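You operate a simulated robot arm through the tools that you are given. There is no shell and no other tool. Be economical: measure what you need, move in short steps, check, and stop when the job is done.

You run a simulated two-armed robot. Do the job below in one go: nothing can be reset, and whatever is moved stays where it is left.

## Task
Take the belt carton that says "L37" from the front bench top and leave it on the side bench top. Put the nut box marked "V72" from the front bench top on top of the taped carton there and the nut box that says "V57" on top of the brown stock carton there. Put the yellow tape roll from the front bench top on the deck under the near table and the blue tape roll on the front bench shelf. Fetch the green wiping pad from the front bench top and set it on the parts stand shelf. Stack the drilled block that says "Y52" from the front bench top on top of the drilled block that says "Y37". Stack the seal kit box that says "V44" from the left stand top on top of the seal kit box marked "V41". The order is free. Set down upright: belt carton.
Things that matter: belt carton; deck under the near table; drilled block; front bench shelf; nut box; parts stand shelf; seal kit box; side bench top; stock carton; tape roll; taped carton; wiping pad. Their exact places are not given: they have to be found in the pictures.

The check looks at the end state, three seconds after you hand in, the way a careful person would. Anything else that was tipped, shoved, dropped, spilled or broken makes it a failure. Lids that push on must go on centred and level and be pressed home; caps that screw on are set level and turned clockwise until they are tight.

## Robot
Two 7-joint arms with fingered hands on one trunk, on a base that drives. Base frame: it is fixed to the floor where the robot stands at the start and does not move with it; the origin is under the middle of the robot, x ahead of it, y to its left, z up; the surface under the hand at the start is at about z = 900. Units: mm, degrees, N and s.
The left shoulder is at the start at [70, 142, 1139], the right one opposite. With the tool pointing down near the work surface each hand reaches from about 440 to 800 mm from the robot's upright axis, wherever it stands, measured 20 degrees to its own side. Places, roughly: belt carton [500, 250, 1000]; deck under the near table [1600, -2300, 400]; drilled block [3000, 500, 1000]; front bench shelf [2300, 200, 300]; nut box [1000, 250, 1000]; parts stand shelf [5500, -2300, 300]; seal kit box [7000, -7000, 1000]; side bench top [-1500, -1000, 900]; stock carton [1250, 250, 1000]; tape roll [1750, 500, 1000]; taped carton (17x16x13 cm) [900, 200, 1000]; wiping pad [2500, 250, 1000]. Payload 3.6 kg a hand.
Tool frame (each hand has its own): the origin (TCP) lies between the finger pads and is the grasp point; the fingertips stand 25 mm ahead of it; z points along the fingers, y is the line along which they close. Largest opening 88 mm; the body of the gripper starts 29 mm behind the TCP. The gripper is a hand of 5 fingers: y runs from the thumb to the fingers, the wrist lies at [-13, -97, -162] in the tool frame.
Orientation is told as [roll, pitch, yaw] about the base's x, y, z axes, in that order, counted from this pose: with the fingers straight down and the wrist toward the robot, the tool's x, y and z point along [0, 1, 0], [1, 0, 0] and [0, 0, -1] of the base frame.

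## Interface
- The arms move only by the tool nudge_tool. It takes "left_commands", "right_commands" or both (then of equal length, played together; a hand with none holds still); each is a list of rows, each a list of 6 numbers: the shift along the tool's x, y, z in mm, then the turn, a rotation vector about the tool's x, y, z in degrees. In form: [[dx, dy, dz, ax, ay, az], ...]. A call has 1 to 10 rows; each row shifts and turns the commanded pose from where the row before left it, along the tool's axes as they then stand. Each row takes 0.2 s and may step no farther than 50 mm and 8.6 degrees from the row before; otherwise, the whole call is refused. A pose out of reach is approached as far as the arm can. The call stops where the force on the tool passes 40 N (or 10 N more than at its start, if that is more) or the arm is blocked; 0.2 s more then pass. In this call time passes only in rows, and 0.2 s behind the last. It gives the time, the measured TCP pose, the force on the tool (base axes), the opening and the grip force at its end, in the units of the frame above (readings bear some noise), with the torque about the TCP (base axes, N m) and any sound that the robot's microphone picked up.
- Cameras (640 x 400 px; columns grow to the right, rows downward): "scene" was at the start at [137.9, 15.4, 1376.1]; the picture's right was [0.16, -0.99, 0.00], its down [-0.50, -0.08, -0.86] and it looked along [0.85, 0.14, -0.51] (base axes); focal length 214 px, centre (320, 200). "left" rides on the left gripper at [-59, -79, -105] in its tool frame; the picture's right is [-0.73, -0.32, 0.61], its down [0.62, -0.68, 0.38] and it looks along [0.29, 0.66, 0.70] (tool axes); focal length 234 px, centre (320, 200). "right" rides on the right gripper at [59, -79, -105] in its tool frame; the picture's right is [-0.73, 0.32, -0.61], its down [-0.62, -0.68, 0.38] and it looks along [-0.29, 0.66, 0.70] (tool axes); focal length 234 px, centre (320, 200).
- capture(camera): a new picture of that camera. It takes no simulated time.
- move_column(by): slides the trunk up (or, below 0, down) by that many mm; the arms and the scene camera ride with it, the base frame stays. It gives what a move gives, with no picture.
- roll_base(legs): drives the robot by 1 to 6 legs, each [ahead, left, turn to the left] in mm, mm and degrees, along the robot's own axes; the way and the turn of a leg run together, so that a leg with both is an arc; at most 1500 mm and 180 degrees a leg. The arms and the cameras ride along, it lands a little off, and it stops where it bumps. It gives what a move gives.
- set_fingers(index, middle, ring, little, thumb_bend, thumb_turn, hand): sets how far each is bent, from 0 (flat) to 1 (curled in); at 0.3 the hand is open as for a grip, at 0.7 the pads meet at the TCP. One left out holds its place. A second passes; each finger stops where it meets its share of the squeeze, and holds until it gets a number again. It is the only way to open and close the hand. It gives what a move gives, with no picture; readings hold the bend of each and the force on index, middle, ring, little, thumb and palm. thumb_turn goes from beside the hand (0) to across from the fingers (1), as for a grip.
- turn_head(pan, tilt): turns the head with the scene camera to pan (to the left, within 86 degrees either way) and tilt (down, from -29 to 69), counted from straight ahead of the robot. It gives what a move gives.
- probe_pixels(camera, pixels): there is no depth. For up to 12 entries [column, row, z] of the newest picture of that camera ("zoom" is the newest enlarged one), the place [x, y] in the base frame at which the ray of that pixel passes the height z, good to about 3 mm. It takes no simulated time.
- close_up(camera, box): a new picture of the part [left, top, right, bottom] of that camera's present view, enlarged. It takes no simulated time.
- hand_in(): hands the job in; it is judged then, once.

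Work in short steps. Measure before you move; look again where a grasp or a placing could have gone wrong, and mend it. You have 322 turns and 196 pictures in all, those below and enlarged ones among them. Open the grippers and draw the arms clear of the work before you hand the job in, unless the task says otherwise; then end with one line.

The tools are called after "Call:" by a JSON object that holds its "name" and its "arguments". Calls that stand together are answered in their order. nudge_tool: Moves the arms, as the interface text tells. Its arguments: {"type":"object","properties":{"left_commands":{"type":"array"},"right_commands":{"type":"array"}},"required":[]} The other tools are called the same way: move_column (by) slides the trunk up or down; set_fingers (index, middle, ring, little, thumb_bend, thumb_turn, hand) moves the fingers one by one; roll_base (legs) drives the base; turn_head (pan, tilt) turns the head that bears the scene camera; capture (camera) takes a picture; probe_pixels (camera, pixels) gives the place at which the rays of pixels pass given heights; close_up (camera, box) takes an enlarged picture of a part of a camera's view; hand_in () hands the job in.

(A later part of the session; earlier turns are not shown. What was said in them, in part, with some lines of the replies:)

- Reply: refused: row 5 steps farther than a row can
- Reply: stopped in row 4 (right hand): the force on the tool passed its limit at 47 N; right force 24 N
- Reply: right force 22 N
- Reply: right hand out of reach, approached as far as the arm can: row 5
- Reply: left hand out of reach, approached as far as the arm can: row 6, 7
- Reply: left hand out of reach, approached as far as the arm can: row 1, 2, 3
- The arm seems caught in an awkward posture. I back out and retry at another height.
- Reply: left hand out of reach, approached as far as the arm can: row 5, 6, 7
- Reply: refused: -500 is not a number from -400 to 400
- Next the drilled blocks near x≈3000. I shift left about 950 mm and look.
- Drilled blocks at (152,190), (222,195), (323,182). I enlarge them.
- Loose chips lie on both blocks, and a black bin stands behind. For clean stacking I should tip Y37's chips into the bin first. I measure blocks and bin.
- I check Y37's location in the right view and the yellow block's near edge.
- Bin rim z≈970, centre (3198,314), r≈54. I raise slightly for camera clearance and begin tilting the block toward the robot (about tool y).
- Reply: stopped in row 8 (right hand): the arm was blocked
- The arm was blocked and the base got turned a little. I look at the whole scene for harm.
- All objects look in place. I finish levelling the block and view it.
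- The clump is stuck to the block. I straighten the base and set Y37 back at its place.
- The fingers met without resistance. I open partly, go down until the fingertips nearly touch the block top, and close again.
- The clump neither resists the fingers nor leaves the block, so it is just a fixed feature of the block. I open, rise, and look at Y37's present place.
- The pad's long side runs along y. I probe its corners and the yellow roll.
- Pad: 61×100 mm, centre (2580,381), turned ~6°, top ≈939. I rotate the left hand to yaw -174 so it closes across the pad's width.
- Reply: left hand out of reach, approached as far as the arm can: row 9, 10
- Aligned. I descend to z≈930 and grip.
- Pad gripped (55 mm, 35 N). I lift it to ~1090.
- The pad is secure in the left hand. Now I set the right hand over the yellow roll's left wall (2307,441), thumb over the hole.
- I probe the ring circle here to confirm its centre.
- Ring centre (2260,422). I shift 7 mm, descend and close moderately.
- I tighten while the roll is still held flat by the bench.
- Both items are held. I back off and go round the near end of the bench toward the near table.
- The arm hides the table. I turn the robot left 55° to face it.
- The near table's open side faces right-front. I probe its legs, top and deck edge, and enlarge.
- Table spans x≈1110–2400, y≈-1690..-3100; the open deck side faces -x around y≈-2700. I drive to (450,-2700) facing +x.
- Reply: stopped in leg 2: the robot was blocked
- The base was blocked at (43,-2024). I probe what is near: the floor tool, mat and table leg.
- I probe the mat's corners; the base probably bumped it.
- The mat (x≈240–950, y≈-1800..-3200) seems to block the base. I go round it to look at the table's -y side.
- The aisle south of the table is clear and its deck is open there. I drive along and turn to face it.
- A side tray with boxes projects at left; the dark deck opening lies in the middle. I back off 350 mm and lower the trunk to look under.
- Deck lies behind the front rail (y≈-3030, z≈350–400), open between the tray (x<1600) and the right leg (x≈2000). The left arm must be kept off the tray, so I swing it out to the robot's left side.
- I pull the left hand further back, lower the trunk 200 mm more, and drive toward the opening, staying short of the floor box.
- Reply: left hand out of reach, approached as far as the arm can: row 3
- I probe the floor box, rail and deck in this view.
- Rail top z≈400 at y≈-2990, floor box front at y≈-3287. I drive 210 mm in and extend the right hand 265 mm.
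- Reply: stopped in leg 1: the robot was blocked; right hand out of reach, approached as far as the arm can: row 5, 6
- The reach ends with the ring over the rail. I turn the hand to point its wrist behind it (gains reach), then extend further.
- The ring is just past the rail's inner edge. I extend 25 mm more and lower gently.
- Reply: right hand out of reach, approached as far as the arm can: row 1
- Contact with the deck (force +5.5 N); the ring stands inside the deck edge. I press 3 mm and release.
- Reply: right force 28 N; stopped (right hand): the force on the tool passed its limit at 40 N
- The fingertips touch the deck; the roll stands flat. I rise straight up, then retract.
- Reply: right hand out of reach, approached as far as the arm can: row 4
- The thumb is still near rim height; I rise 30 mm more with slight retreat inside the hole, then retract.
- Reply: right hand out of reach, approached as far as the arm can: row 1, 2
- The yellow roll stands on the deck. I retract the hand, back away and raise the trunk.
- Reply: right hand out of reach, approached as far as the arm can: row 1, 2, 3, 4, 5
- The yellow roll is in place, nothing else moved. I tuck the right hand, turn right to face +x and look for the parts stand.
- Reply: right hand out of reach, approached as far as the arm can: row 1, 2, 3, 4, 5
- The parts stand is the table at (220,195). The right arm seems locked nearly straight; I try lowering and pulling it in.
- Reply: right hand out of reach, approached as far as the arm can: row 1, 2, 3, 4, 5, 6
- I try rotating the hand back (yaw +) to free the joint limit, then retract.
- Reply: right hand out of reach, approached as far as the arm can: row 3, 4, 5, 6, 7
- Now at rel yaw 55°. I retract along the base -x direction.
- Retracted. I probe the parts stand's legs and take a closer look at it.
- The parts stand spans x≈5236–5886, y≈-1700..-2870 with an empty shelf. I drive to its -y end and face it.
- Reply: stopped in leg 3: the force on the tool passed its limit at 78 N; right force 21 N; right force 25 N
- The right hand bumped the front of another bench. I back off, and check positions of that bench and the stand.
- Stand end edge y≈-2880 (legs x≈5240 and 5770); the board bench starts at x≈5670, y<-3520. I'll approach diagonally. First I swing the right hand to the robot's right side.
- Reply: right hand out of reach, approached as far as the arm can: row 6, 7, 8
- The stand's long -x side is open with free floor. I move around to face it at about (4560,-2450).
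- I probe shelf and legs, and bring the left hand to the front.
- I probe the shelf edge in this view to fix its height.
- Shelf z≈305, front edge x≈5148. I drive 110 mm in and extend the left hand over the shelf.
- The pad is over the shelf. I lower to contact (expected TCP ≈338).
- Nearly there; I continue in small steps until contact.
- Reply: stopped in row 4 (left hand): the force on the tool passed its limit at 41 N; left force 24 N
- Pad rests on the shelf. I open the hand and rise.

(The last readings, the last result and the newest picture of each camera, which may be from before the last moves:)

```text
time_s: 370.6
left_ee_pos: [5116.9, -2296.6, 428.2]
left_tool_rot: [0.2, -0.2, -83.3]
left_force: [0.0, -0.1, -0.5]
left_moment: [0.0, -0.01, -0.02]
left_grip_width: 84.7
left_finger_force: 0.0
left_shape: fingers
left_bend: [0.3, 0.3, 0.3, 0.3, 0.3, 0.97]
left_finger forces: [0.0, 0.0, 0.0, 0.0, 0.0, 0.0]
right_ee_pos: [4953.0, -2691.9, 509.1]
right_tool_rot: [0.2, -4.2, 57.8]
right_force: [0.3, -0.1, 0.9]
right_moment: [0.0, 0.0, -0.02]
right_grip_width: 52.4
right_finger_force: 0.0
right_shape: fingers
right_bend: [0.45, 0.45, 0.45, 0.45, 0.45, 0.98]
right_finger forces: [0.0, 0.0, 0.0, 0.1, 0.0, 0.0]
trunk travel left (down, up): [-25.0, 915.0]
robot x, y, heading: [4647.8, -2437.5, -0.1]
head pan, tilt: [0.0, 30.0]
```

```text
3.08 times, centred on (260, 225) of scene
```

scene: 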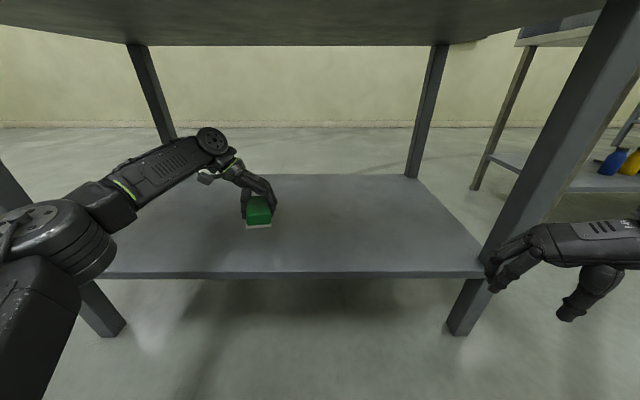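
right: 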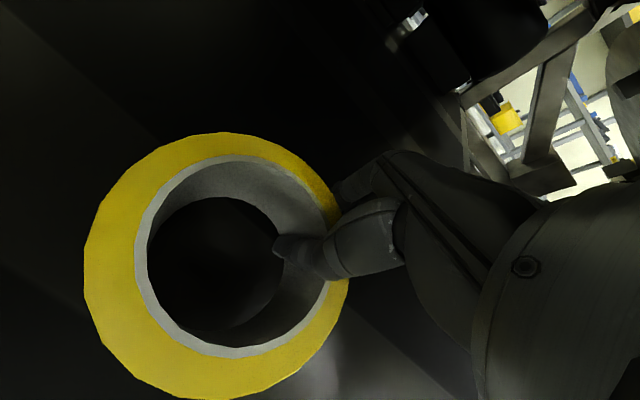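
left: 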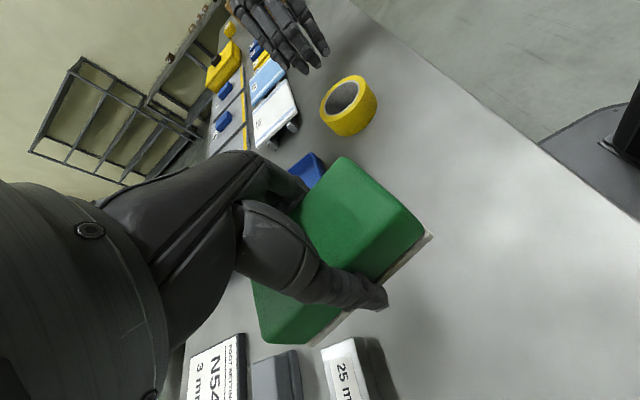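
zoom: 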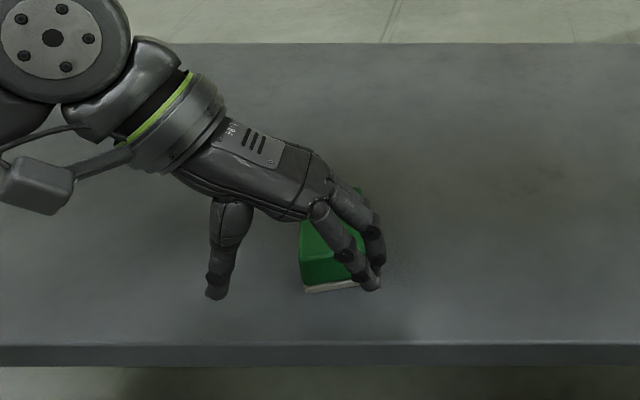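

Pad is on the shelf. I retract, back up, raise the trunk and head toward the left stand near (7000,-7000).

Call:
{"name": "nudge_tool", "arguments": {"left_commands": [[-35, 0, 0, 0, 0, 0], [-35, 0, 0, 0, 0, 0]]}}

Call:
{"name": "roll_base", "arguments": {"legs": [[-130, 0, 0], [0, -1350, 0]]}}

Call:
{"name": "move_column", "arguments": {"by": 400}}

Call:
{"name": "move_column", "arguments": {"by": 250}}

Call:
{"name": "turn_head", "arguments": {"pan": -60, "tilt": 15}}

Call:
{"name": "capture", "arguments": {"camera": "scene"}}

```text
time_s: 371.2
left_ee_pos: [5048.5, -2304.8, 431.7]
left_tool_rot: [0.2, -0.1, -83.3]
left_force: [1.1, -0.5, 0.1]
left_moment: [0.02, -0.04, 0.03]
left_grip_width: 85.0
left_finger_force: 0.0
left_shape: fingers
left_bend: [0.3, 0.3, 0.3, 0.3, 0.3, 0.97]
left_finger forces: [0.1, 0.0, 0.0, 0.0, 0.0, 0.1]
right_ee_pos: [4953.7, -2690.8, 509.7]
right_tool_rot: [0.3, -4.2, 57.8]
right_force: [0.1, 0.6, -0.2]
right_moment: [0.02, -0.03, 0.01]
right_grip_width: 52.5
right_finger_force: 0.0
right_shape: fingers
right_bend: [0.45, 0.45, 0.45, 0.45, 0.45, 0.98]
right_finger forces: [0.0, 0.1, 0.0, 0.0, 0.0, 0.0]
trunk travel left (down, up): [-25.0, 915.0]
robot x, y, heading: [4646.6, -2437.7, 0.1]
head pan, tilt: [0.0, 30.0]
```

```text
time_s: 378.8
left_ee_pos: [4916.2, -3660.5, 428.6]
left_tool_rot: [0.2, -0.1, -83.4]
left_force: [0.5, -0.8, -1.2]
left_moment: [-0.01, 0.03, -0.04]
left_grip_width: 85.1
left_finger_force: 0.1
left_shape: fingers
left_bend: [0.3, 0.3, 0.3, 0.3, 0.3, 0.97]
left_finger forces: [0.0, 0.0, 0.0, 0.0, 0.0, 0.0]
right_ee_pos: [4819.0, -4047.7, 509.8]
right_tool_rot: [0.2, -4.3, 57.7]
right_force: [-0.6, -0.3, 0.8]
right_moment: [0.02, -0.03, 0.03]
right_grip_width: 52.6
right_finger_force: 0.1
right_shape: fingers
right_bend: [0.45, 0.45, 0.45, 0.45, 0.45, 0.98]
right_finger forces: [0.1, 0.0, 0.0, 0.1, 0.0, 0.0]
trunk travel left (down, up): [-25.0, 915.0]
robot x, y, heading: [4511.9, -3790.8, -0.1]
head pan, tilt: [0.0, 30.0]
```

```text
time_s: 382.7
left_ee_pos: [4916.9, -3661.1, 829.0]
left_tool_rot: [0.2, -0.2, -83.4]
left_force: [-0.1, -0.1, -0.5]
left_moment: [0.01, -0.03, -0.01]
left_grip_width: 85.0
left_finger_force: 0.1
left_shape: fingers
left_bend: [0.3, 0.3, 0.3, 0.3, 0.3, 0.97]
left_finger forces: [0.1, 0.0, 0.0, 0.1, 0.0, 0.0]
right_ee_pos: [4819.2, -4047.2, 910.2]
right_tool_rot: [0.2, -4.3, 57.6]
right_force: [0.1, -0.3, 0.5]
right_moment: [0.03, -0.02, 0.0]
right_grip_width: 52.6
right_finger_force: 0.1
right_shape: fingers
right_bend: [0.45, 0.45, 0.45, 0.45, 0.45, 0.98]
right_finger forces: [0.0, 0.0, 0.1, 0.0, 0.0, 0.0]
trunk travel left (down, up): [-425.0, 515.0]
robot x, y, heading: [4511.7, -3789.0, -0.4]
head pan, tilt: [0.0, 30.0]
```

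```text
time_s: 385.2
left_ee_pos: [4916.1, -3660.6, 1079.7]
left_tool_rot: [0.2, -0.3, -83.3]
left_force: [0.1, 0.3, -0.2]
left_moment: [-0.02, -0.01, 0.0]
left_grip_width: 84.7
left_finger_force: 0.1
left_shape: fingers
left_bend: [0.3, 0.3, 0.3, 0.3, 0.3, 0.97]
left_finger forces: [0.0, 0.0, 0.0, 0.0, 0.1, 0.0]
right_ee_pos: [4818.9, -4048.5, 1160.0]
right_tool_rot: [0.2, -4.3, 57.5]
right_force: [0.8, 0.2, 0.2]
right_moment: [0.01, 0.01, 0.02]
right_grip_width: 52.4
right_finger_force: 0.1
right_shape: fingers
right_bend: [0.45, 0.45, 0.45, 0.45, 0.45, 0.98]
right_finger forces: [0.0, 0.0, 0.1, 0.0, 0.0, 0.0]
trunk travel left (down, up): [-675.0, 265.0]
robot x, y, heading: [4517.1, -3791.5, -0.0]
head pan, tilt: [0.0, 30.0]
```

```text
time_s: 386.6
left_ee_pos: [4916.7, -3660.6, 1079.6]
left_tool_rot: [0.2, -0.3, -83.4]
left_force: [0.8, 0.8, -0.5]
left_moment: [0.02, -0.04, 0.0]
left_grip_width: 85.1
left_finger_force: 0.2
left_shape: fingers
left_bend: [0.3, 0.3, 0.3, 0.3, 0.3, 0.97]
left_finger forces: [0.0, 0.0, 0.1, 0.1, 0.0, 0.1]
right_ee_pos: [4820.2, -4047.7, 1160.0]
right_tool_rot: [0.3, -4.3, 57.6]
right_force: [0.4, 0.0, 0.2]
right_moment: [0.0, 0.01, -0.02]
right_grip_width: 52.5
right_finger_force: 0.0
right_shape: fingers
right_bend: [0.45, 0.45, 0.45, 0.45, 0.45, 0.98]
right_finger forces: [0.1, 0.1, 0.0, 0.0, 0.0, 0.0]
trunk travel left (down, up): [-675.0, 265.0]
robot x, y, heading: [4513.6, -3792.7, -0.3]
head pan, tilt: [-60.0, 15.0]
```

```text
55 pictures are left
```

scene: 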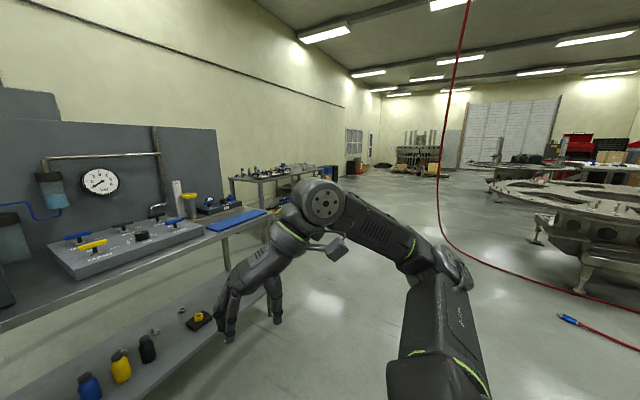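

The left stand is seen at (275,175) beyond the board bench. I probe it and the hose on the floor.

Call:
{"name": "probe_pixels", "arguments": {"camera": "scene", "pixels": [[228, 178, 880], [337, 165, 880], [265, 180, 880], [445, 240, 0], [500, 275, 0], [262, 212, 880], [640, 300, 0], [275, 322, 0]]}}

Call:
{"name": "close_up", "arguments": {"camera": "scene", "box": [190, 140, 350, 240]}}

```text
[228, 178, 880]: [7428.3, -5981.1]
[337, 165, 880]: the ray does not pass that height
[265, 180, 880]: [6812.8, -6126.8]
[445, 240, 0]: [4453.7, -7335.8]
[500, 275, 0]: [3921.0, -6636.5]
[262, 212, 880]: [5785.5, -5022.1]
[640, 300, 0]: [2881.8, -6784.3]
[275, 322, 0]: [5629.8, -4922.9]
```

```text
4.00 times, centred on (270, 190) of scene
```

zoom: 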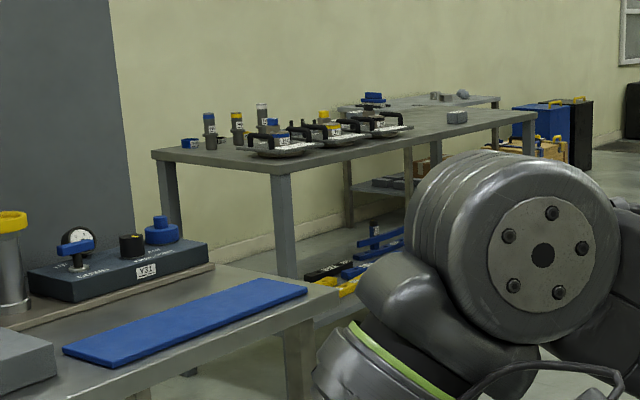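

I drive to about (5800,-6800), keeping clear of the board bench and hose.

Call:
{"name": "roll_base", "arguments": {"legs": [[300, -1450, 0], [500, -1050, 0], [450, -550, 0]]}}

Call:
{"name": "turn_head", "arguments": {"pan": 0, "tilt": 25}}

Call:
{"name": "capture", "arguments": {"camera": "scene"}}

```text
time_s: 402.8
left_ee_pos: [6131.8, -6707.4, 1080.9]
left_tool_rot: [0.3, -0.2, -84.1]
left_force: [0.1, 0.0, 0.0]
left_moment: [-0.01, 0.01, -0.01]
left_grip_width: 85.1
left_finger_force: 0.1
left_shape: fingers
left_bend: [0.3, 0.3, 0.3, 0.3, 0.3, 0.97]
left_finger forces: [0.1, 0.0, 0.0, 0.0, 0.1, 0.1]
right_ee_pos: [6029.4, -7093.6, 1161.6]
right_tool_rot: [0.2, -4.3, 57.0]
right_force: [0.5, -0.2, 0.5]
right_moment: [-0.01, 0.0, -0.02]
right_grip_width: 52.1
right_finger_force: 0.1
right_shape: fingers
right_bend: [0.45, 0.45, 0.45, 0.45, 0.45, 0.98]
right_finger forces: [0.0, 0.0, 0.2, 0.0, 0.0, 0.1]
trunk travel left (down, up): [-675.0, 265.0]
robot x, y, heading: [5725.5, -6837.2, -1.0]
head pan, tilt: [-60.0, 15.0]
```

```text
time_s: 404.1
left_ee_pos: [6132.1, -6707.9, 1080.2]
left_tool_rot: [0.2, -0.2, -84.1]
left_force: [-0.4, -0.1, 0.6]
left_moment: [0.0, 0.0, 0.04]
left_grip_width: 84.9
left_finger_force: 0.1
left_shape: fingers
left_bend: [0.3, 0.3, 0.3, 0.3, 0.3, 0.97]
left_finger forces: [0.0, 0.0, 0.1, 0.1, 0.1, 0.0]
right_ee_pos: [6031.2, -7093.1, 1160.9]
right_tool_rot: [0.1, -4.3, 57.0]
right_force: [-0.3, -0.1, -0.7]
right_moment: [0.0, 0.0, 0.02]
right_grip_width: 52.7
right_finger_force: 0.1
right_shape: fingers
right_bend: [0.45, 0.45, 0.45, 0.45, 0.45, 0.98]
right_finger forces: [0.1, 0.0, 0.0, 0.1, 0.0, 0.0]
trunk travel left (down, up): [-675.0, 265.0]
robot x, y, heading: [5727.8, -6836.0, -0.7]
head pan, tilt: [0.0, 25.0]
```

```text
53 pictures are left
```

scene: 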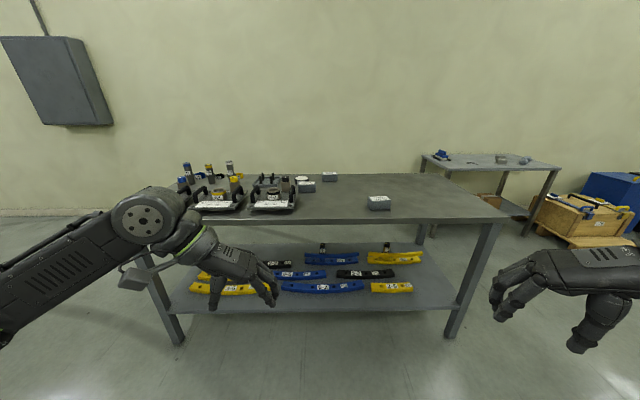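

Three grey boxes stand at (379,203), (306,187), (330,177). I zoom in to read labels.

Call:
{"name": "close_up", "arguments": {"camera": "scene", "box": [290, 160, 410, 225]}}

Call:
{"name": "probe_pixels", "arguments": {"camera": "scene", "pixels": [[379, 210, 880], [306, 192, 880], [330, 181, 880], [379, 210, 900], [306, 192, 900], [330, 181, 900], [455, 337, 0], [180, 345, 0], [500, 222, 900]]}}

```text
5.33 times, centred on (350, 192) of scene
```

zoom: 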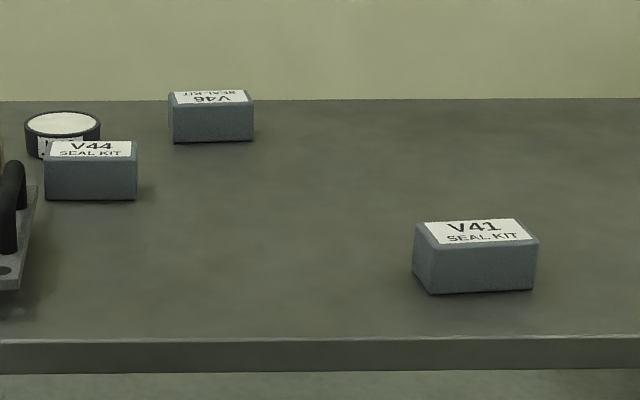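

```text
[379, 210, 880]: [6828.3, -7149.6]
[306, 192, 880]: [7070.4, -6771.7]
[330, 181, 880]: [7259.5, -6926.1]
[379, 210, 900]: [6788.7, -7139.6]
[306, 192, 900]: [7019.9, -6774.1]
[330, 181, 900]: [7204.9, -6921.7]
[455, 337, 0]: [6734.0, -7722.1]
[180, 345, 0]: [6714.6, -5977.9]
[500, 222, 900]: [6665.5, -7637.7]
```

V44 is at ≈(7045,-6773), V41 at ≈(6800,-7145). I rotate the left hand to point straight ahead, then drive closer.

Call:
{"name": "nudge_tool", "arguments": {"left_commands": [[0, 0, 0, 0, 0, -8.3], [0, 0, 0, 0, 0, -8.3], [0, 0, 0, 0, 0, -8.3], [0, 0, 0, 0, 0, -8.3], [0, 0, 0, 0, 0, -8.3], [0, 0, 0, 0, 0, -8.3], [0, 0, 0, 0, 0, -8.3], [0, 0, 0, 0, 0, -8.3], [0, 0, 0, 0, 0, -8.3], [0, 0, 0, 0, 0, -8.3]]}}

Call:
{"name": "roll_base", "arguments": {"legs": [[640, -130, 0.8]]}}

Call:
{"name": "turn_head", "arguments": {"pan": 0, "tilt": 45}}

Call:
{"name": "capture", "arguments": {"camera": "scene"}}

```text
time_s: 406.3
left_ee_pos: [6132.2, -6708.3, 1080.9]
left_tool_rot: [-0.1, -0.3, -0.9]
left_force: [-0.2, 0.4, 0.2]
left_moment: [0.02, 0.01, 0.01]
left_grip_width: 84.9
left_finger_force: 0.0
left_shape: fingers
left_bend: [0.3, 0.3, 0.3, 0.3, 0.3, 0.97]
left_finger forces: [0.0, 0.0, 0.1, 0.0, 0.0, 0.0]
right_ee_pos: [6030.0, -7094.3, 1160.5]
right_tool_rot: [0.4, -4.3, 57.0]
right_force: [1.0, -0.3, 0.4]
right_moment: [0.02, 0.03, -0.01]
right_grip_width: 52.3
right_finger_force: 0.1
right_shape: fingers
right_bend: [0.45, 0.45, 0.45, 0.45, 0.45, 0.98]
right_finger forces: [0.1, 0.1, 0.0, 0.0, 0.1, 0.0]
trunk travel left (down, up): [-675.0, 265.0]
robot x, y, heading: [5725.1, -6837.8, -1.0]
head pan, tilt: [0.0, 25.0]
```

```text
time_s: 409.9
left_ee_pos: [6753.8, -6836.6, 1079.2]
left_tool_rot: [-0.2, -0.2, -0.3]
left_force: [0.0, -0.1, -1.1]
left_moment: [0.0, 0.01, -0.01]
left_grip_width: 85.1
left_finger_force: 0.1
left_shape: fingers
left_bend: [0.3, 0.3, 0.3, 0.3, 0.3, 0.97]
left_finger forces: [0.1, 0.0, 0.0, 0.0, 0.1, 0.1]
right_ee_pos: [6658.1, -7223.5, 1161.4]
right_tool_rot: [0.1, -4.3, 57.8]
right_force: [0.0, 0.1, 1.1]
right_moment: [0.02, -0.02, 0.0]
right_grip_width: 52.4
right_finger_force: 0.0
right_shape: fingers
right_bend: [0.45, 0.45, 0.45, 0.45, 0.45, 0.98]
right_finger forces: [0.0, 0.0, 0.0, 0.1, 0.0, 0.0]
trunk travel left (down, up): [-675.0, 265.0]
robot x, y, heading: [6348.8, -6967.0, -0.1]
head pan, tilt: [0.0, 25.0]
```

```text
time_s: 410.7
left_ee_pos: [6754.1, -6837.3, 1080.0]
left_tool_rot: [-0.3, -0.3, -0.3]
left_force: [-0.2, -0.1, 0.3]
left_moment: [-0.02, 0.0, -0.02]
left_grip_width: 84.9
left_finger_force: 0.0
left_shape: fingers
left_bend: [0.3, 0.3, 0.3, 0.3, 0.3, 0.97]
left_finger forces: [0.0, 0.0, 0.0, 0.0, 0.0, 0.0]
right_ee_pos: [6656.2, -7222.9, 1160.4]
right_tool_rot: [0.2, -4.3, 57.9]
right_force: [-0.5, -0.7, -0.3]
right_moment: [0.01, -0.02, 0.0]
right_grip_width: 52.2
right_finger_force: 0.0
right_shape: fingers
right_bend: [0.45, 0.45, 0.45, 0.45, 0.45, 0.98]
right_finger forces: [0.1, 0.0, 0.0, 0.0, 0.0, 0.0]
trunk travel left (down, up): [-675.0, 265.0]
robot x, y, heading: [6349.6, -6970.2, -0.1]
head pan, tilt: [0.0, 45.0]
```

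```text
51 pictures are left
```

scene: 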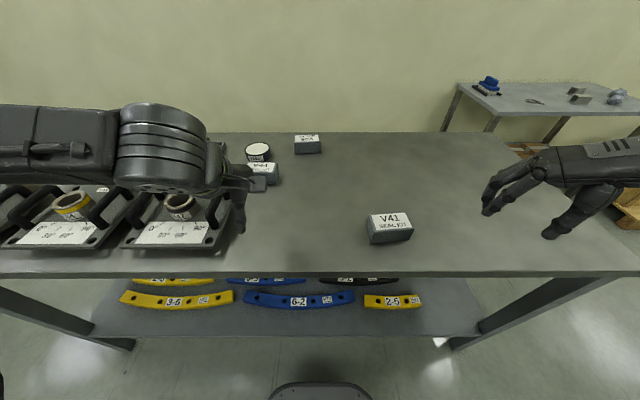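

Call:
{"name": "close_up", "arguments": {"camera": "scene", "box": [220, 125, 430, 255]}}

Call:
{"name": "probe_pixels", "arguments": {"camera": "scene", "pixels": [[370, 242, 900], [411, 240, 900], [368, 225, 935], [413, 223, 935], [368, 214, 935], [406, 212, 935], [279, 184, 900], [276, 164, 935], [277, 173, 935], [320, 272, 900], [370, 242, 880]]}}

```text
3.05 times, centred on (325, 190) of scene
```

zoom: 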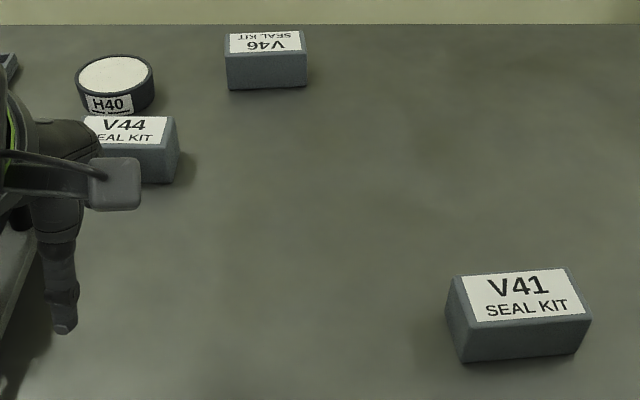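

```text
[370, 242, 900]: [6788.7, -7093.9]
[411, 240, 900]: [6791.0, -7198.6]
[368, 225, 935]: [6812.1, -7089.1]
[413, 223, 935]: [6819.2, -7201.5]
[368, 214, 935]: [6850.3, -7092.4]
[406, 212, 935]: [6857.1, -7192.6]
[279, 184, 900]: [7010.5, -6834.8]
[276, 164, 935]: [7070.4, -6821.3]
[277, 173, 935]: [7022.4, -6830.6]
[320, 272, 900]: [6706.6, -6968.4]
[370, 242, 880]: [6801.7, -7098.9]
```

V41: centre (6820,-7146), top z≈935, turned ≈+3°; V44: centre ≈(7038,-6782). I move 70 mm closer and bring the left hand over V44.

Call:
{"name": "roll_base", "arguments": {"legs": [[70, 0, 0]]}}

Call:
{"name": "nudge_tool", "arguments": {"left_commands": [[8, 35, 5, 0, 0, 0], [8, 35, 5, 0, 0, 0], [8, 35, 5, 0, 0, 0], [8, 35, 5, 0, 0, 0], [8, 35, 5, 0, 0, 0], [10, 35, 10, 0, 0, 0]]}}

Call:
{"name": "capture", "arguments": {"camera": "left"}}

Call:
{"name": "capture", "arguments": {"camera": "scene"}}

```text
time_s: 411.7
left_ee_pos: [6823.4, -6836.1, 1080.3]
left_tool_rot: [-0.1, -0.3, -0.2]
left_force: [0.0, 0.4, -0.3]
left_moment: [0.0, 0.03, -0.01]
left_grip_width: 84.9
left_finger_force: 0.0
left_shape: fingers
left_bend: [0.3, 0.3, 0.3, 0.3, 0.3, 0.97]
left_finger forces: [0.0, 0.0, 0.1, 0.0, 0.0, 0.1]
right_ee_pos: [6726.2, -7224.6, 1159.9]
right_tool_rot: [0.2, -4.3, 57.7]
right_force: [0.6, -0.8, 0.3]
right_moment: [-0.01, 0.03, -0.01]
right_grip_width: 52.4
right_finger_force: 0.2
right_shape: fingers
right_bend: [0.45, 0.45, 0.45, 0.45, 0.45, 0.98]
right_finger forces: [0.0, 0.0, 0.0, 0.1, 0.0, 0.1]
trunk travel left (down, up): [-675.0, 265.0]
robot x, y, heading: [6417.5, -6969.3, -0.1]
head pan, tilt: [0.0, 45.0]
```

```text
time_s: 413.1
left_ee_pos: [7035.0, -6788.9, 1046.2]
left_tool_rot: [-0.1, -0.2, -0.3]
left_force: [-0.6, 0.0, 0.6]
left_moment: [-0.03, 0.0, -0.02]
left_grip_width: 85.0
left_finger_force: 0.0
left_shape: fingers
left_bend: [0.3, 0.3, 0.3, 0.3, 0.3, 0.97]
left_finger forces: [0.0, 0.0, 0.1, 0.1, 0.0, 0.0]
right_ee_pos: [6727.6, -7223.6, 1158.8]
right_tool_rot: [0.3, -4.2, 57.8]
right_force: [0.8, -0.7, 0.0]
right_moment: [0.01, -0.01, -0.01]
right_grip_width: 52.4
right_finger_force: 0.1
right_shape: fingers
right_bend: [0.45, 0.45, 0.45, 0.45, 0.45, 0.98]
right_finger forces: [0.0, 0.0, 0.1, 0.0, 0.0, 0.0]
trunk travel left (down, up): [-675.0, 265.0]
robot x, y, heading: [6417.9, -6968.1, -0.1]
head pan, tilt: [0.0, 45.0]
```

```text
49 pictures are left
```

left: 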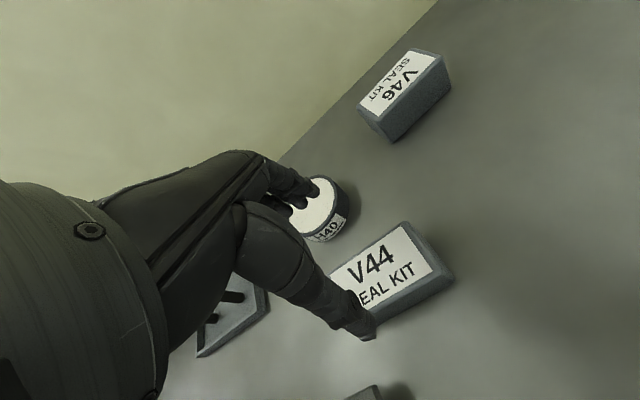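

```text
48 pictures are left
```

scene: 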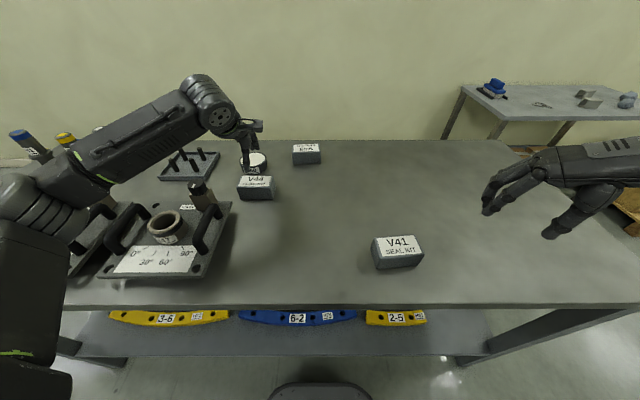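

I probe V44's corners and the H40 tin's near edge from both cameras.

Call:
{"name": "probe_pixels", "arguments": {"camera": "left", "pixels": [[405, 221, 935], [438, 265, 935], [452, 281, 900], [331, 272, 935], [348, 222, 900], [345, 192, 930], [330, 242, 900]]}}

Call:
{"name": "probe_pixels", "arguments": {"camera": "scene", "pixels": [[239, 200, 900], [274, 199, 900], [239, 190, 935], [273, 189, 935], [240, 177, 935], [271, 176, 935], [265, 172, 900], [248, 172, 900]]}}

Call:
{"name": "close_up", "arguments": {"camera": "scene", "box": [220, 130, 330, 210]}}

```text
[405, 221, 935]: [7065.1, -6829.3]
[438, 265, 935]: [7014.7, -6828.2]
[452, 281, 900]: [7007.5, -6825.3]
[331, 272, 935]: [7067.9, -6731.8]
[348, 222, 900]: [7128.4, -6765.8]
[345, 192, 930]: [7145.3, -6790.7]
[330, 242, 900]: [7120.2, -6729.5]
```

```text
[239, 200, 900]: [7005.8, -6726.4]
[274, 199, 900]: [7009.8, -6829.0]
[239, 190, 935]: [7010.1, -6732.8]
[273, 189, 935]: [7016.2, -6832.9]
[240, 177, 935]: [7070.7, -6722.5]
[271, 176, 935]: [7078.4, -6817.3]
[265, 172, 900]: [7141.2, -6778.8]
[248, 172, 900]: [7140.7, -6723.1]
```

```text
5.00 times, centred on (275, 170) of scene
```

zoom: 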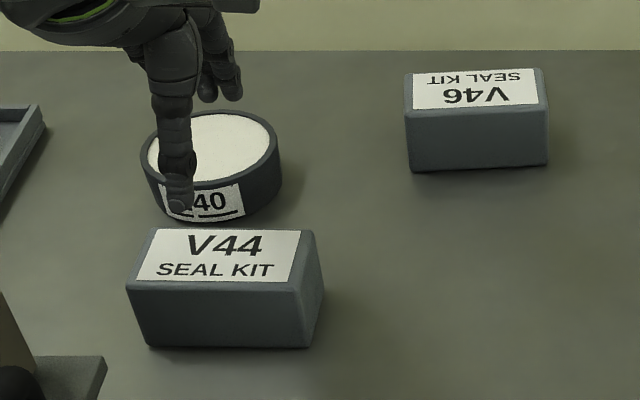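

V44 centre (7040,-6779); tin edge ≥50 mm behind it, so the fingers fit. I align and descend to z≈929.

Call:
{"name": "nudge_tool", "arguments": {"left_commands": [[10, 5, 35, 0, 0, 0], [0, 0, 40, 0, 0, 0], [0, 0, 25, 0, 0, 0], [0, 0, 10, 0, 0, 0], [0, 0, 6, 0, 0, 0]]}}

Call:
{"name": "capture", "arguments": {"camera": "left"}}

Call:
{"name": "close_up", "arguments": {"camera": "scene", "box": [200, 120, 330, 220]}}

```text
time_s: 414.3
left_ee_pos: [7038.2, -6778.5, 928.5]
left_tool_rot: [-0.2, -0.4, -0.3]
left_force: [-0.9, 0.2, 2.3]
left_moment: [-0.02, 0.07, -0.01]
left_grip_width: 85.4
left_finger_force: 1.2
left_shape: fingers
left_bend: [0.3, 0.3, 0.3, 0.3, 0.29, 0.98]
left_finger forces: [0.0, 0.1, 0.0, 0.0, 2.7, 0.1]
right_ee_pos: [6726.6, -7223.7, 1160.3]
right_tool_rot: [0.2, -4.3, 57.7]
right_force: [-0.3, 1.0, 1.2]
right_moment: [0.02, -0.02, 0.0]
right_grip_width: 52.3
right_finger_force: 0.1
right_shape: fingers
right_bend: [0.45, 0.45, 0.45, 0.45, 0.45, 0.98]
right_finger forces: [0.1, 0.0, 0.0, 0.0, 0.0, 0.1]
trunk travel left (down, up): [-675.0, 265.0]
robot x, y, heading: [6420.6, -6970.1, -0.3]
head pan, tilt: [0.0, 45.0]
```

```text
46 pictures are left
```

left: 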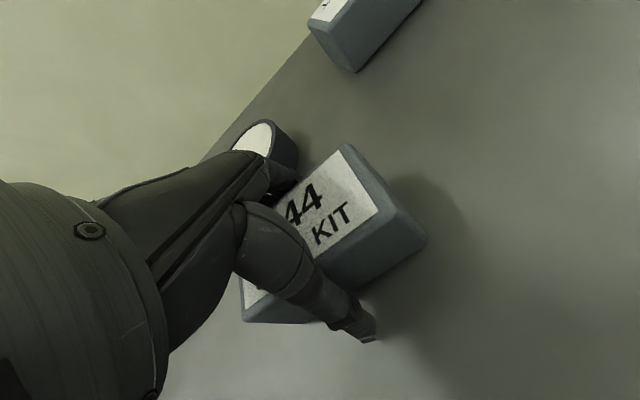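

```text
4.00 times, centred on (265, 170) of scene
```

zoom: 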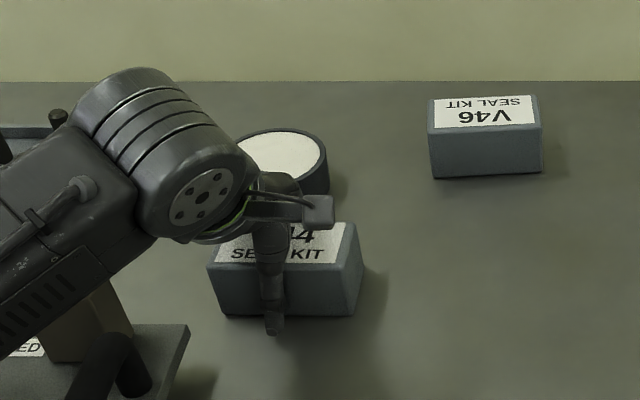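

Straddled well. I close and lift.

Call:
{"name": "set_fingers", "arguments": {"hand": "left", "index": 0.7, "middle": 0.7, "ring": 0.7, "little": 0.7, "thumb_bend": 0.7}}

Call:
{"name": "nudge_tool", "arguments": {"left_commands": [[0, 0, -12, 0, 0, 0], [0, 0, -20, 0, 0, 0], [0, 0, -30, 0, 0, 0], [0, 0, -35, 0, 0, 0], [0, 0, -35, 0, 0, 0]]}}

Call:
{"name": "capture", "arguments": {"camera": "left"}}

Call:
{"name": "capture", "arguments": {"camera": "scene"}}

```text
time_s: 415.3
left_ee_pos: [7039.8, -6779.5, 930.5]
left_tool_rot: [-0.1, -0.5, -0.3]
left_force: [5.2, -1.2, 11.7]
left_moment: [0.09, -0.49, -0.11]
left_grip_width: 50.1
left_finger_force: 41.9
left_shape: fingers
left_bend: [0.46, 0.55, 0.56, 0.6, 0.58, 0.92]
left_finger forces: [15.0, 12.3, 7.5, 10.2, 38.8, 0.1]
right_ee_pos: [6725.0, -7224.4, 1160.5]
right_tool_rot: [0.2, -4.3, 57.7]
right_force: [-0.4, -0.7, -0.3]
right_moment: [0.05, 0.0, 0.02]
right_grip_width: 52.4
right_finger_force: 0.1
right_shape: fingers
right_bend: [0.45, 0.45, 0.45, 0.45, 0.45, 0.98]
right_finger forces: [0.0, 0.0, 0.1, 0.0, 0.0, 0.1]
trunk travel left (down, up): [-675.0, 265.0]
robot x, y, heading: [6418.4, -6967.8, -0.2]
head pan, tilt: [0.0, 45.0]
```

```text
time_s: 416.5
left_ee_pos: [7037.9, -6775.8, 1062.6]
left_tool_rot: [-0.2, -0.2, -0.3]
left_force: [0.0, -0.3, -3.6]
left_moment: [0.03, 0.0, 0.0]
left_grip_width: 50.1
left_finger_force: 37.3
left_shape: fingers
left_bend: [0.47, 0.56, 0.57, 0.6, 0.58, 0.92]
left_finger forces: [13.9, 6.2, 6.6, 8.8, 38.7, 0.1]
right_ee_pos: [6727.4, -7222.8, 1160.8]
right_tool_rot: [0.2, -4.3, 57.7]
right_force: [-0.8, -1.0, 0.4]
right_moment: [-0.01, -0.01, -0.03]
right_grip_width: 52.5
right_finger_force: 0.2
right_shape: fingers
right_bend: [0.45, 0.45, 0.45, 0.45, 0.45, 0.98]
right_finger forces: [0.1, 0.0, 0.0, 0.0, 0.0, 0.0]
trunk travel left (down, up): [-675.0, 265.0]
robot x, y, heading: [6417.5, -6965.5, -0.2]
head pan, tilt: [0.0, 45.0]
```

```text
44 pictures are left
```

left: 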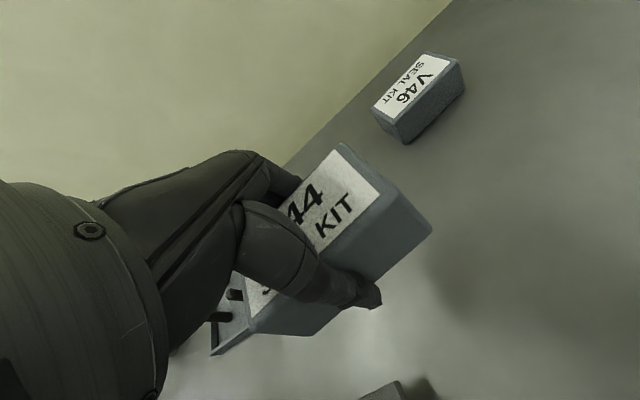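

```text
43 pictures are left
```

scene: 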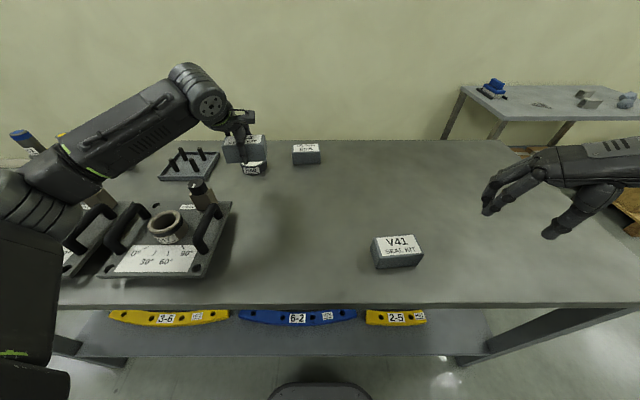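

V44 is held. I drive back 160 and right 330 to bring it over V41.

Call:
{"name": "roll_base", "arguments": {"legs": [[-170, -345, 0]]}}

Call:
{"name": "capture", "arguments": {"camera": "scene"}}

```text
time_s: 418.9
left_ee_pos: [6870.2, -7113.4, 1060.2]
left_tool_rot: [-0.1, -0.2, 0.0]
left_force: [0.2, 0.2, -2.7]
left_moment: [0.04, -0.03, -0.02]
left_grip_width: 50.1
left_finger_force: 37.3
left_shape: fingers
left_bend: [0.47, 0.56, 0.57, 0.6, 0.58, 0.92]
left_finger forces: [13.9, 6.1, 6.6, 8.7, 38.6, 0.1]
right_ee_pos: [6560.9, -7563.3, 1160.0]
right_tool_rot: [0.2, -4.1, 58.0]
right_force: [0.2, -0.1, 0.5]
right_moment: [-0.02, 0.0, 0.04]
right_grip_width: 52.4
right_finger_force: 0.1
right_shape: fingers
right_bend: [0.45, 0.45, 0.45, 0.45, 0.45, 0.98]
right_finger forces: [0.0, 0.1, 0.0, 0.1, 0.0, 0.0]
trunk travel left (down, up): [-675.0, 265.0]
robot x, y, heading: [6251.8, -7307.6, -0.1]
head pan, tilt: [0.0, 45.0]
```

```text
42 pictures are left
```

scene: 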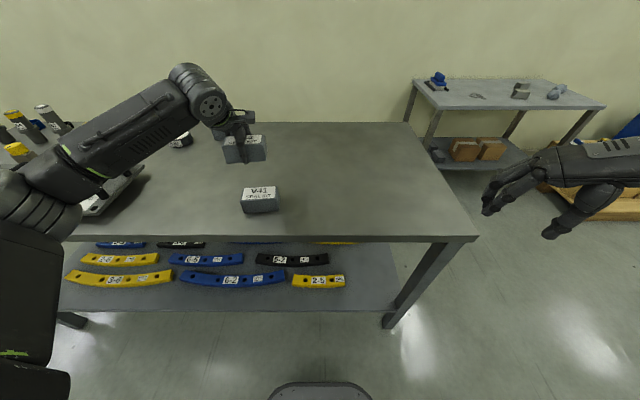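

I measure V41 precisely from this view.

Call:
{"name": "close_up", "arguments": {"camera": "scene", "box": [210, 120, 320, 225]}}

Call:
{"name": "capture", "arguments": {"camera": "left"}}

```text
3.81 times, centred on (265, 172) of scene
```

zoom: 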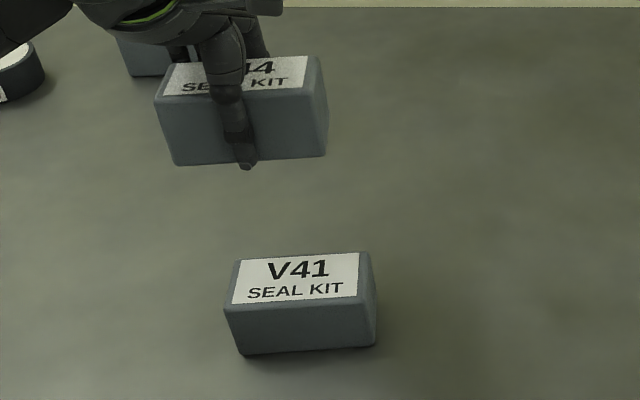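

```text
40 pictures are left
```

left: 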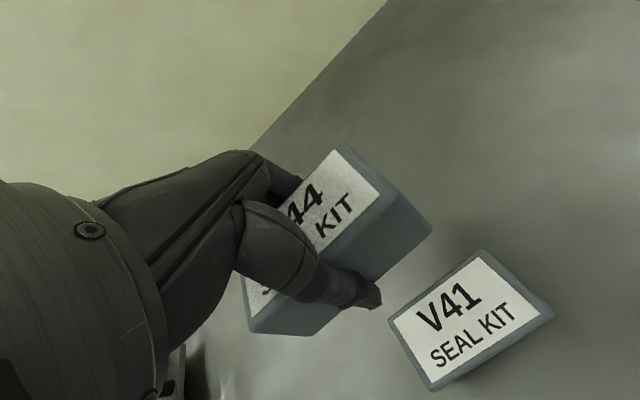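

Call:
{"name": "probe_pixels", "arguments": {"camera": "zoom", "pixels": [[243, 356, 900], [375, 346, 900], [225, 309, 937], [375, 300, 937], [234, 262, 937], [369, 252, 937]]}}

Call:
{"name": "probe_pixels", "arguments": {"camera": "left", "pixels": [[481, 250, 937], [545, 310, 937], [389, 318, 937], [431, 386, 937], [553, 318, 900], [342, 145, 1070], [392, 192, 1070]]}}

```text
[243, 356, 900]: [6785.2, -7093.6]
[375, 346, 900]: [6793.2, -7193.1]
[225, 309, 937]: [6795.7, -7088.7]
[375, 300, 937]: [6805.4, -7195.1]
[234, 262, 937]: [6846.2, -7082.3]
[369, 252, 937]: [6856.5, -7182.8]
```

```text
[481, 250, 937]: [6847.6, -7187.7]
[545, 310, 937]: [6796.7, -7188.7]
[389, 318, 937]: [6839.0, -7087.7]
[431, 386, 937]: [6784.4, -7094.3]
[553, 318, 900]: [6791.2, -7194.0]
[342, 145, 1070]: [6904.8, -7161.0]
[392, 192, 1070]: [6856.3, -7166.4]
```

V41 centre (6820,-7139), turned ≈+5°. I move V44 over it and lower to just above.

Call:
{"name": "nudge_tool", "arguments": {"left_commands": [[-13, -25, 0, 0, 0, -2], [-13, -25, 10, 0, 0, 0], [0, 0, 30, 0, 0, 0], [0, 0, 25, 0, 0, 0], [0, 0, 15, 0, 0, 0]]}}

Call:
{"name": "close_up", "arguments": {"camera": "scene", "box": [210, 120, 320, 225]}}

Call:
{"name": "capture", "arguments": {"camera": "left"}}

```text
time_s: 420.1
left_ee_pos: [6821.6, -7141.6, 980.6]
left_tool_rot: [-0.3, -0.3, 2.0]
left_force: [0.0, 0.3, -2.9]
left_moment: [0.0, -0.03, 0.01]
left_grip_width: 50.2
left_finger_force: 36.4
left_shape: fingers
left_bend: [0.47, 0.56, 0.57, 0.6, 0.58, 0.92]
left_finger forces: [14.0, 6.0, 6.5, 8.6, 38.3, 0.0]
right_ee_pos: [6560.7, -7563.1, 1160.3]
right_tool_rot: [0.2, -4.2, 57.9]
right_force: [0.0, 0.0, 0.0]
right_moment: [0.0, -0.02, 0.0]
right_grip_width: 52.5
right_finger_force: 0.0
right_shape: fingers
right_bend: [0.45, 0.45, 0.45, 0.45, 0.45, 0.98]
right_finger forces: [0.1, 0.0, 0.0, 0.0, 0.0, 0.0]
trunk travel left (down, up): [-675.0, 265.0]
robot x, y, heading: [6251.2, -7310.1, 0.3]
head pan, tilt: [0.0, 45.0]
```

```text
3.81 times, centred on (265, 172) of scene
```

zoom: 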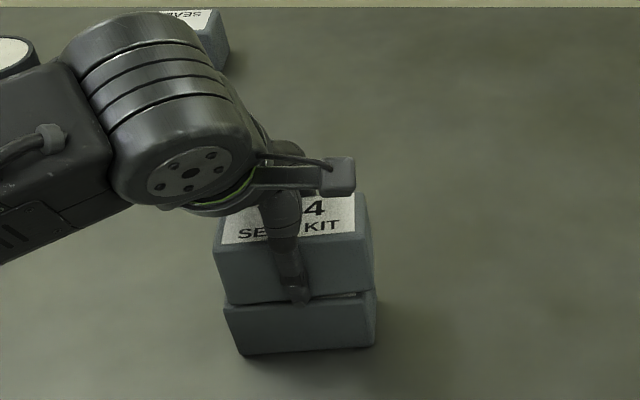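

```text
38 pictures are left
```

left: 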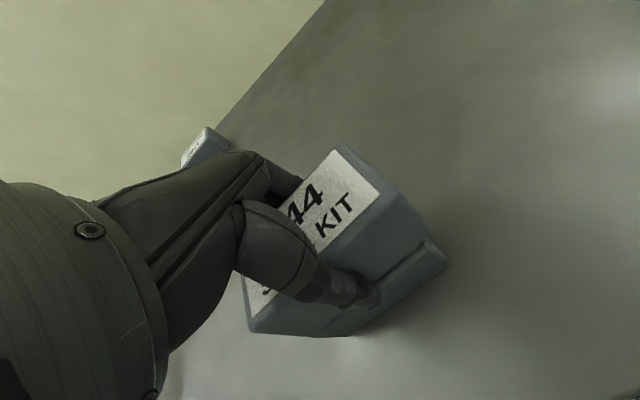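

Aligned. I lower to contact.

Call:
{"name": "nudge_tool", "arguments": {"left_commands": [[0, 0, 7, 0, 0, 0], [0, 0, 3, 0, 0, 0], [0, 0, 2, 0, 0, 0], [0, 0, 2, 0, 0, 0]]}}

```text
time_s: 420.8
left_ee_pos: [6821.4, -7142.7, 978.7]
left_tool_rot: [-0.4, -1.5, 2.1]
left_force: [-2.7, 0.7, 23.3]
left_moment: [0.31, -0.37, 0.02]
left_grip_width: 50.4
left_finger_force: 40.8
left_shape: fingers
left_bend: [0.47, 0.56, 0.57, 0.61, 0.6, 0.91]
left_finger forces: [14.4, 6.6, 7.1, 8.4, 43.9, 0.0]
right_ee_pos: [6558.2, -7564.0, 1161.0]
right_tool_rot: [0.0, -4.4, 58.1]
right_force: [0.6, 0.2, 0.5]
right_moment: [0.01, 0.01, 0.0]
right_grip_width: 52.6
right_finger_force: 0.1
right_shape: fingers
right_bend: [0.45, 0.45, 0.45, 0.45, 0.45, 0.98]
right_finger forces: [0.0, 0.0, 0.1, 0.0, 0.1, 0.0]
trunk travel left (down, up): [-675.0, 265.0]
robot x, y, heading: [6255.7, -7307.4, 0.5]
head pan, tilt: [0.0, 45.0]
stopped in row 3 (left hand): the force on the tool passed its limit at 42 N (the readings are from after the stop); the commanded pose is now the measured one
```

Contact came about 10 mm higher than expected. I look closely for a gap.

Call:
{"name": "close_up", "arguments": {"camera": "scene", "box": [250, 165, 320, 220]}}

Call:
{"name": "close_up", "arguments": {"camera": "left", "box": [230, 130, 470, 350]}}

```text
7.27 times, centred on (285, 192) of scene
```

zoom: 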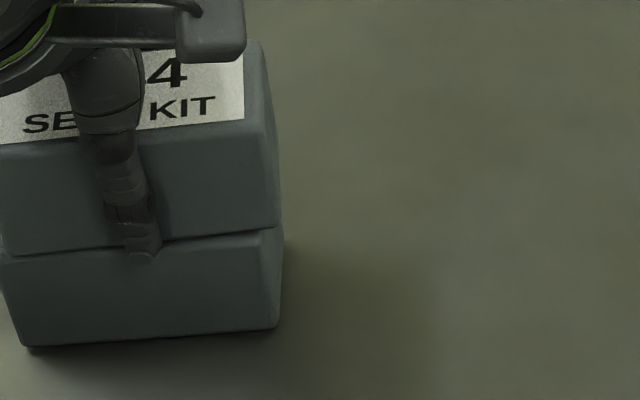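

```text
1.82 times, centred on (350, 240) of left
```

zoom: 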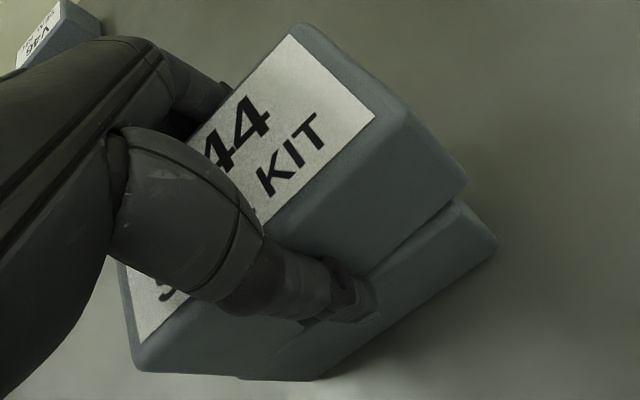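

The boxes are in flush contact and aligned. I relieve the pressure slightly and release.

Call:
{"name": "nudge_tool", "arguments": {"left_commands": [[0, 0, -2, 0, 1.0, 0]]}}

Call:
{"name": "set_fingers", "arguments": {"hand": "left", "index": 0.3, "middle": 0.3, "ring": 0.3, "little": 0.3, "thumb_bend": 0.3}}

Call:
{"name": "close_up", "arguments": {"camera": "scene", "box": [230, 150, 320, 220]}}

```text
time_s: 421.2
left_ee_pos: [6820.4, -7142.2, 979.0]
left_tool_rot: [0.6, -1.0, 1.9]
left_force: [-2.2, -0.2, 21.1]
left_moment: [-0.02, -0.45, -0.1]
left_grip_width: 50.1
left_finger_force: 40.7
left_shape: fingers
left_bend: [0.47, 0.56, 0.57, 0.61, 0.6, 0.91]
left_finger forces: [15.5, 6.8, 7.1, 8.3, 43.5, 0.1]
right_ee_pos: [6557.9, -7566.0, 1160.3]
right_tool_rot: [0.0, -4.3, 58.1]
right_force: [0.2, 0.6, 0.4]
right_moment: [0.01, 0.01, 0.01]
right_grip_width: 52.5
right_finger_force: 0.0
right_shape: fingers
right_bend: [0.45, 0.45, 0.45, 0.45, 0.45, 0.98]
right_finger forces: [0.0, 0.0, 0.0, 0.0, 0.0, 0.1]
trunk travel left (down, up): [-675.0, 265.0]
robot x, y, heading: [6255.6, -7309.1, 0.2]
head pan, tilt: [0.0, 45.0]
```

```text
time_s: 422.2
left_ee_pos: [6822.2, -7141.0, 977.6]
left_tool_rot: [0.8, -0.8, 2.0]
left_force: [-1.4, -1.4, 2.1]
left_moment: [0.01, 0.03, 0.03]
left_grip_width: 86.6
left_finger_force: 2.4
left_shape: fingers
left_bend: [0.3, 0.3, 0.3, 0.3, 0.3, 0.97]
left_finger forces: [0.7, 0.0, 0.1, 0.1, 3.4, 0.0]
right_ee_pos: [6560.2, -7565.0, 1161.0]
right_tool_rot: [0.1, -4.3, 58.1]
right_force: [0.4, 0.3, -0.2]
right_moment: [0.01, -0.01, 0.03]
right_grip_width: 52.5
right_finger_force: 0.1
right_shape: fingers
right_bend: [0.45, 0.45, 0.45, 0.45, 0.45, 0.98]
right_finger forces: [0.1, 0.0, 0.0, 0.0, 0.0, 0.0]
trunk travel left (down, up): [-675.0, 265.0]
robot x, y, heading: [6255.2, -7308.5, 0.4]
head pan, tilt: [0.0, 45.0]
```

```text
5.71 times, centred on (275, 185) of scene
```

zoom: 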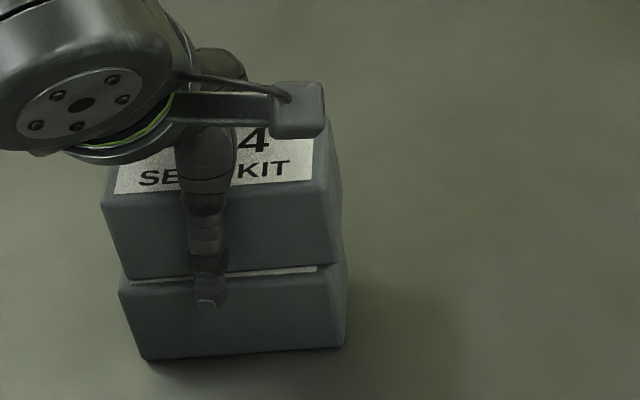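

V44 stays on top. I rise straight up slowly.

Call:
{"name": "nudge_tool", "arguments": {"left_commands": [[0, -3, -5, 0, 0, 0], [0, 0, -10, 0, 0, 0], [0, 0, -20, 0, 0, 0], [0, 0, -35, 0, 0, 0], [0, 0, -45, 0, 0, 0]]}}

Call:
{"name": "roll_base", "arguments": {"legs": [[-250, 0, 0]]}}

Call:
{"name": "close_up", "arguments": {"camera": "scene", "box": [200, 90, 330, 200]}}

```text
time_s: 423.4
left_ee_pos: [6815.3, -7146.9, 1091.7]
left_tool_rot: [0.7, -0.9, 2.0]
left_force: [0.2, 0.1, 0.0]
left_moment: [0.0, -0.01, 0.02]
left_grip_width: 84.4
left_finger_force: 0.0
left_shape: fingers
left_bend: [0.3, 0.3, 0.3, 0.3, 0.3, 0.97]
left_finger forces: [0.0, 0.0, 0.0, 0.0, 0.0, 0.0]
right_ee_pos: [6559.9, -7565.3, 1161.3]
right_tool_rot: [0.2, -4.4, 58.1]
right_force: [-0.5, 0.0, 0.1]
right_moment: [-0.01, 0.03, 0.03]
right_grip_width: 52.6
right_finger_force: 0.0
right_shape: fingers
right_bend: [0.45, 0.45, 0.45, 0.45, 0.45, 0.98]
right_finger forces: [0.0, 0.0, 0.0, 0.1, 0.1, 0.0]
trunk travel left (down, up): [-675.0, 265.0]
robot x, y, heading: [6254.5, -7310.5, 0.3]
head pan, tilt: [0.0, 45.0]
```

```text
time_s: 425.2
left_ee_pos: [6571.3, -7146.6, 1091.0]
left_tool_rot: [0.7, -0.8, 2.0]
left_force: [-0.2, 0.0, 0.0]
left_moment: [-0.02, -0.02, 0.03]
left_grip_width: 84.9
left_finger_force: 0.0
left_shape: fingers
left_bend: [0.3, 0.3, 0.3, 0.3, 0.3, 0.97]
left_finger forces: [0.0, 0.0, 0.0, 0.0, 0.0, 0.0]
right_ee_pos: [6313.4, -7564.8, 1159.0]
right_tool_rot: [0.2, -4.3, 58.0]
right_force: [0.0, -1.0, -0.7]
right_moment: [0.05, 0.0, -0.03]
right_grip_width: 52.3
right_finger_force: 0.0
right_shape: fingers
right_bend: [0.45, 0.45, 0.45, 0.45, 0.45, 0.98]
right_finger forces: [0.0, 0.0, 0.0, 0.0, 0.0, 0.1]
trunk travel left (down, up): [-675.0, 265.0]
robot x, y, heading: [6006.1, -7308.6, 0.0]
head pan, tilt: [0.0, 45.0]
```

```text
3.64 times, centred on (265, 145) of scene
```

zoom: 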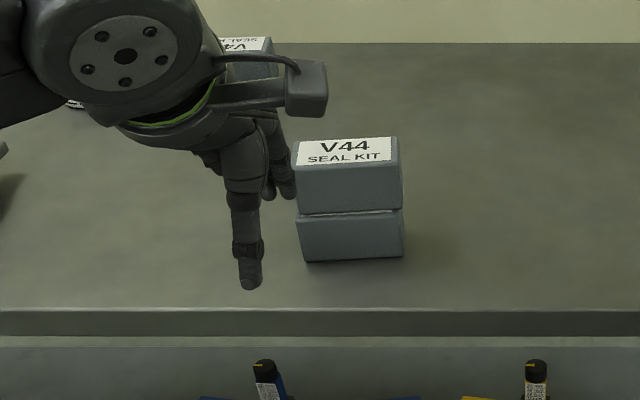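

V44 sits squarely on V41, and all other items have been placed. I open the right hand fully and hand in.

Call:
{"name": "set_fingers", "arguments": {"hand": "right", "index": 0.3, "middle": 0.3, "ring": 0.3, "little": 0.3, "thumb_bend": 0.3}}

Call:
{"name": "hand_in", "arguments": {}}

```text
time_s: 426.2
left_ee_pos: [6571.5, -7146.4, 1091.1]
left_tool_rot: [0.7, -0.8, 1.9]
left_force: [0.6, 0.6, 0.2]
left_moment: [0.02, 0.02, -0.01]
left_grip_width: 85.0
left_finger_force: 0.1
left_shape: fingers
left_bend: [0.3, 0.3, 0.3, 0.3, 0.3, 0.97]
left_finger forces: [0.0, 0.0, 0.0, 0.1, 0.0, 0.1]
right_ee_pos: [6314.5, -7565.1, 1160.2]
right_tool_rot: [0.2, -4.3, 58.0]
right_force: [0.2, -0.2, -0.4]
right_moment: [-0.02, -0.01, 0.02]
right_grip_width: 84.4
right_finger_force: 0.1
right_shape: fingers
right_bend: [0.3, 0.3, 0.3, 0.3, 0.3, 0.98]
right_finger forces: [0.0, 0.0, 0.0, 0.1, 0.1, 0.1]
trunk travel left (down, up): [-675.0, 265.0]
robot x, y, heading: [6008.3, -7310.5, -0.0]
head pan, tilt: [0.0, 45.0]
```

```text
The job is handed in.
```

All eight placings are done and the job is handed in; on the way Y37 shifted about 20 mm, the right arm was blocked once at the front bench and the right hand hit a bench edge with 78 N, with no other displacement seen in the pictures.
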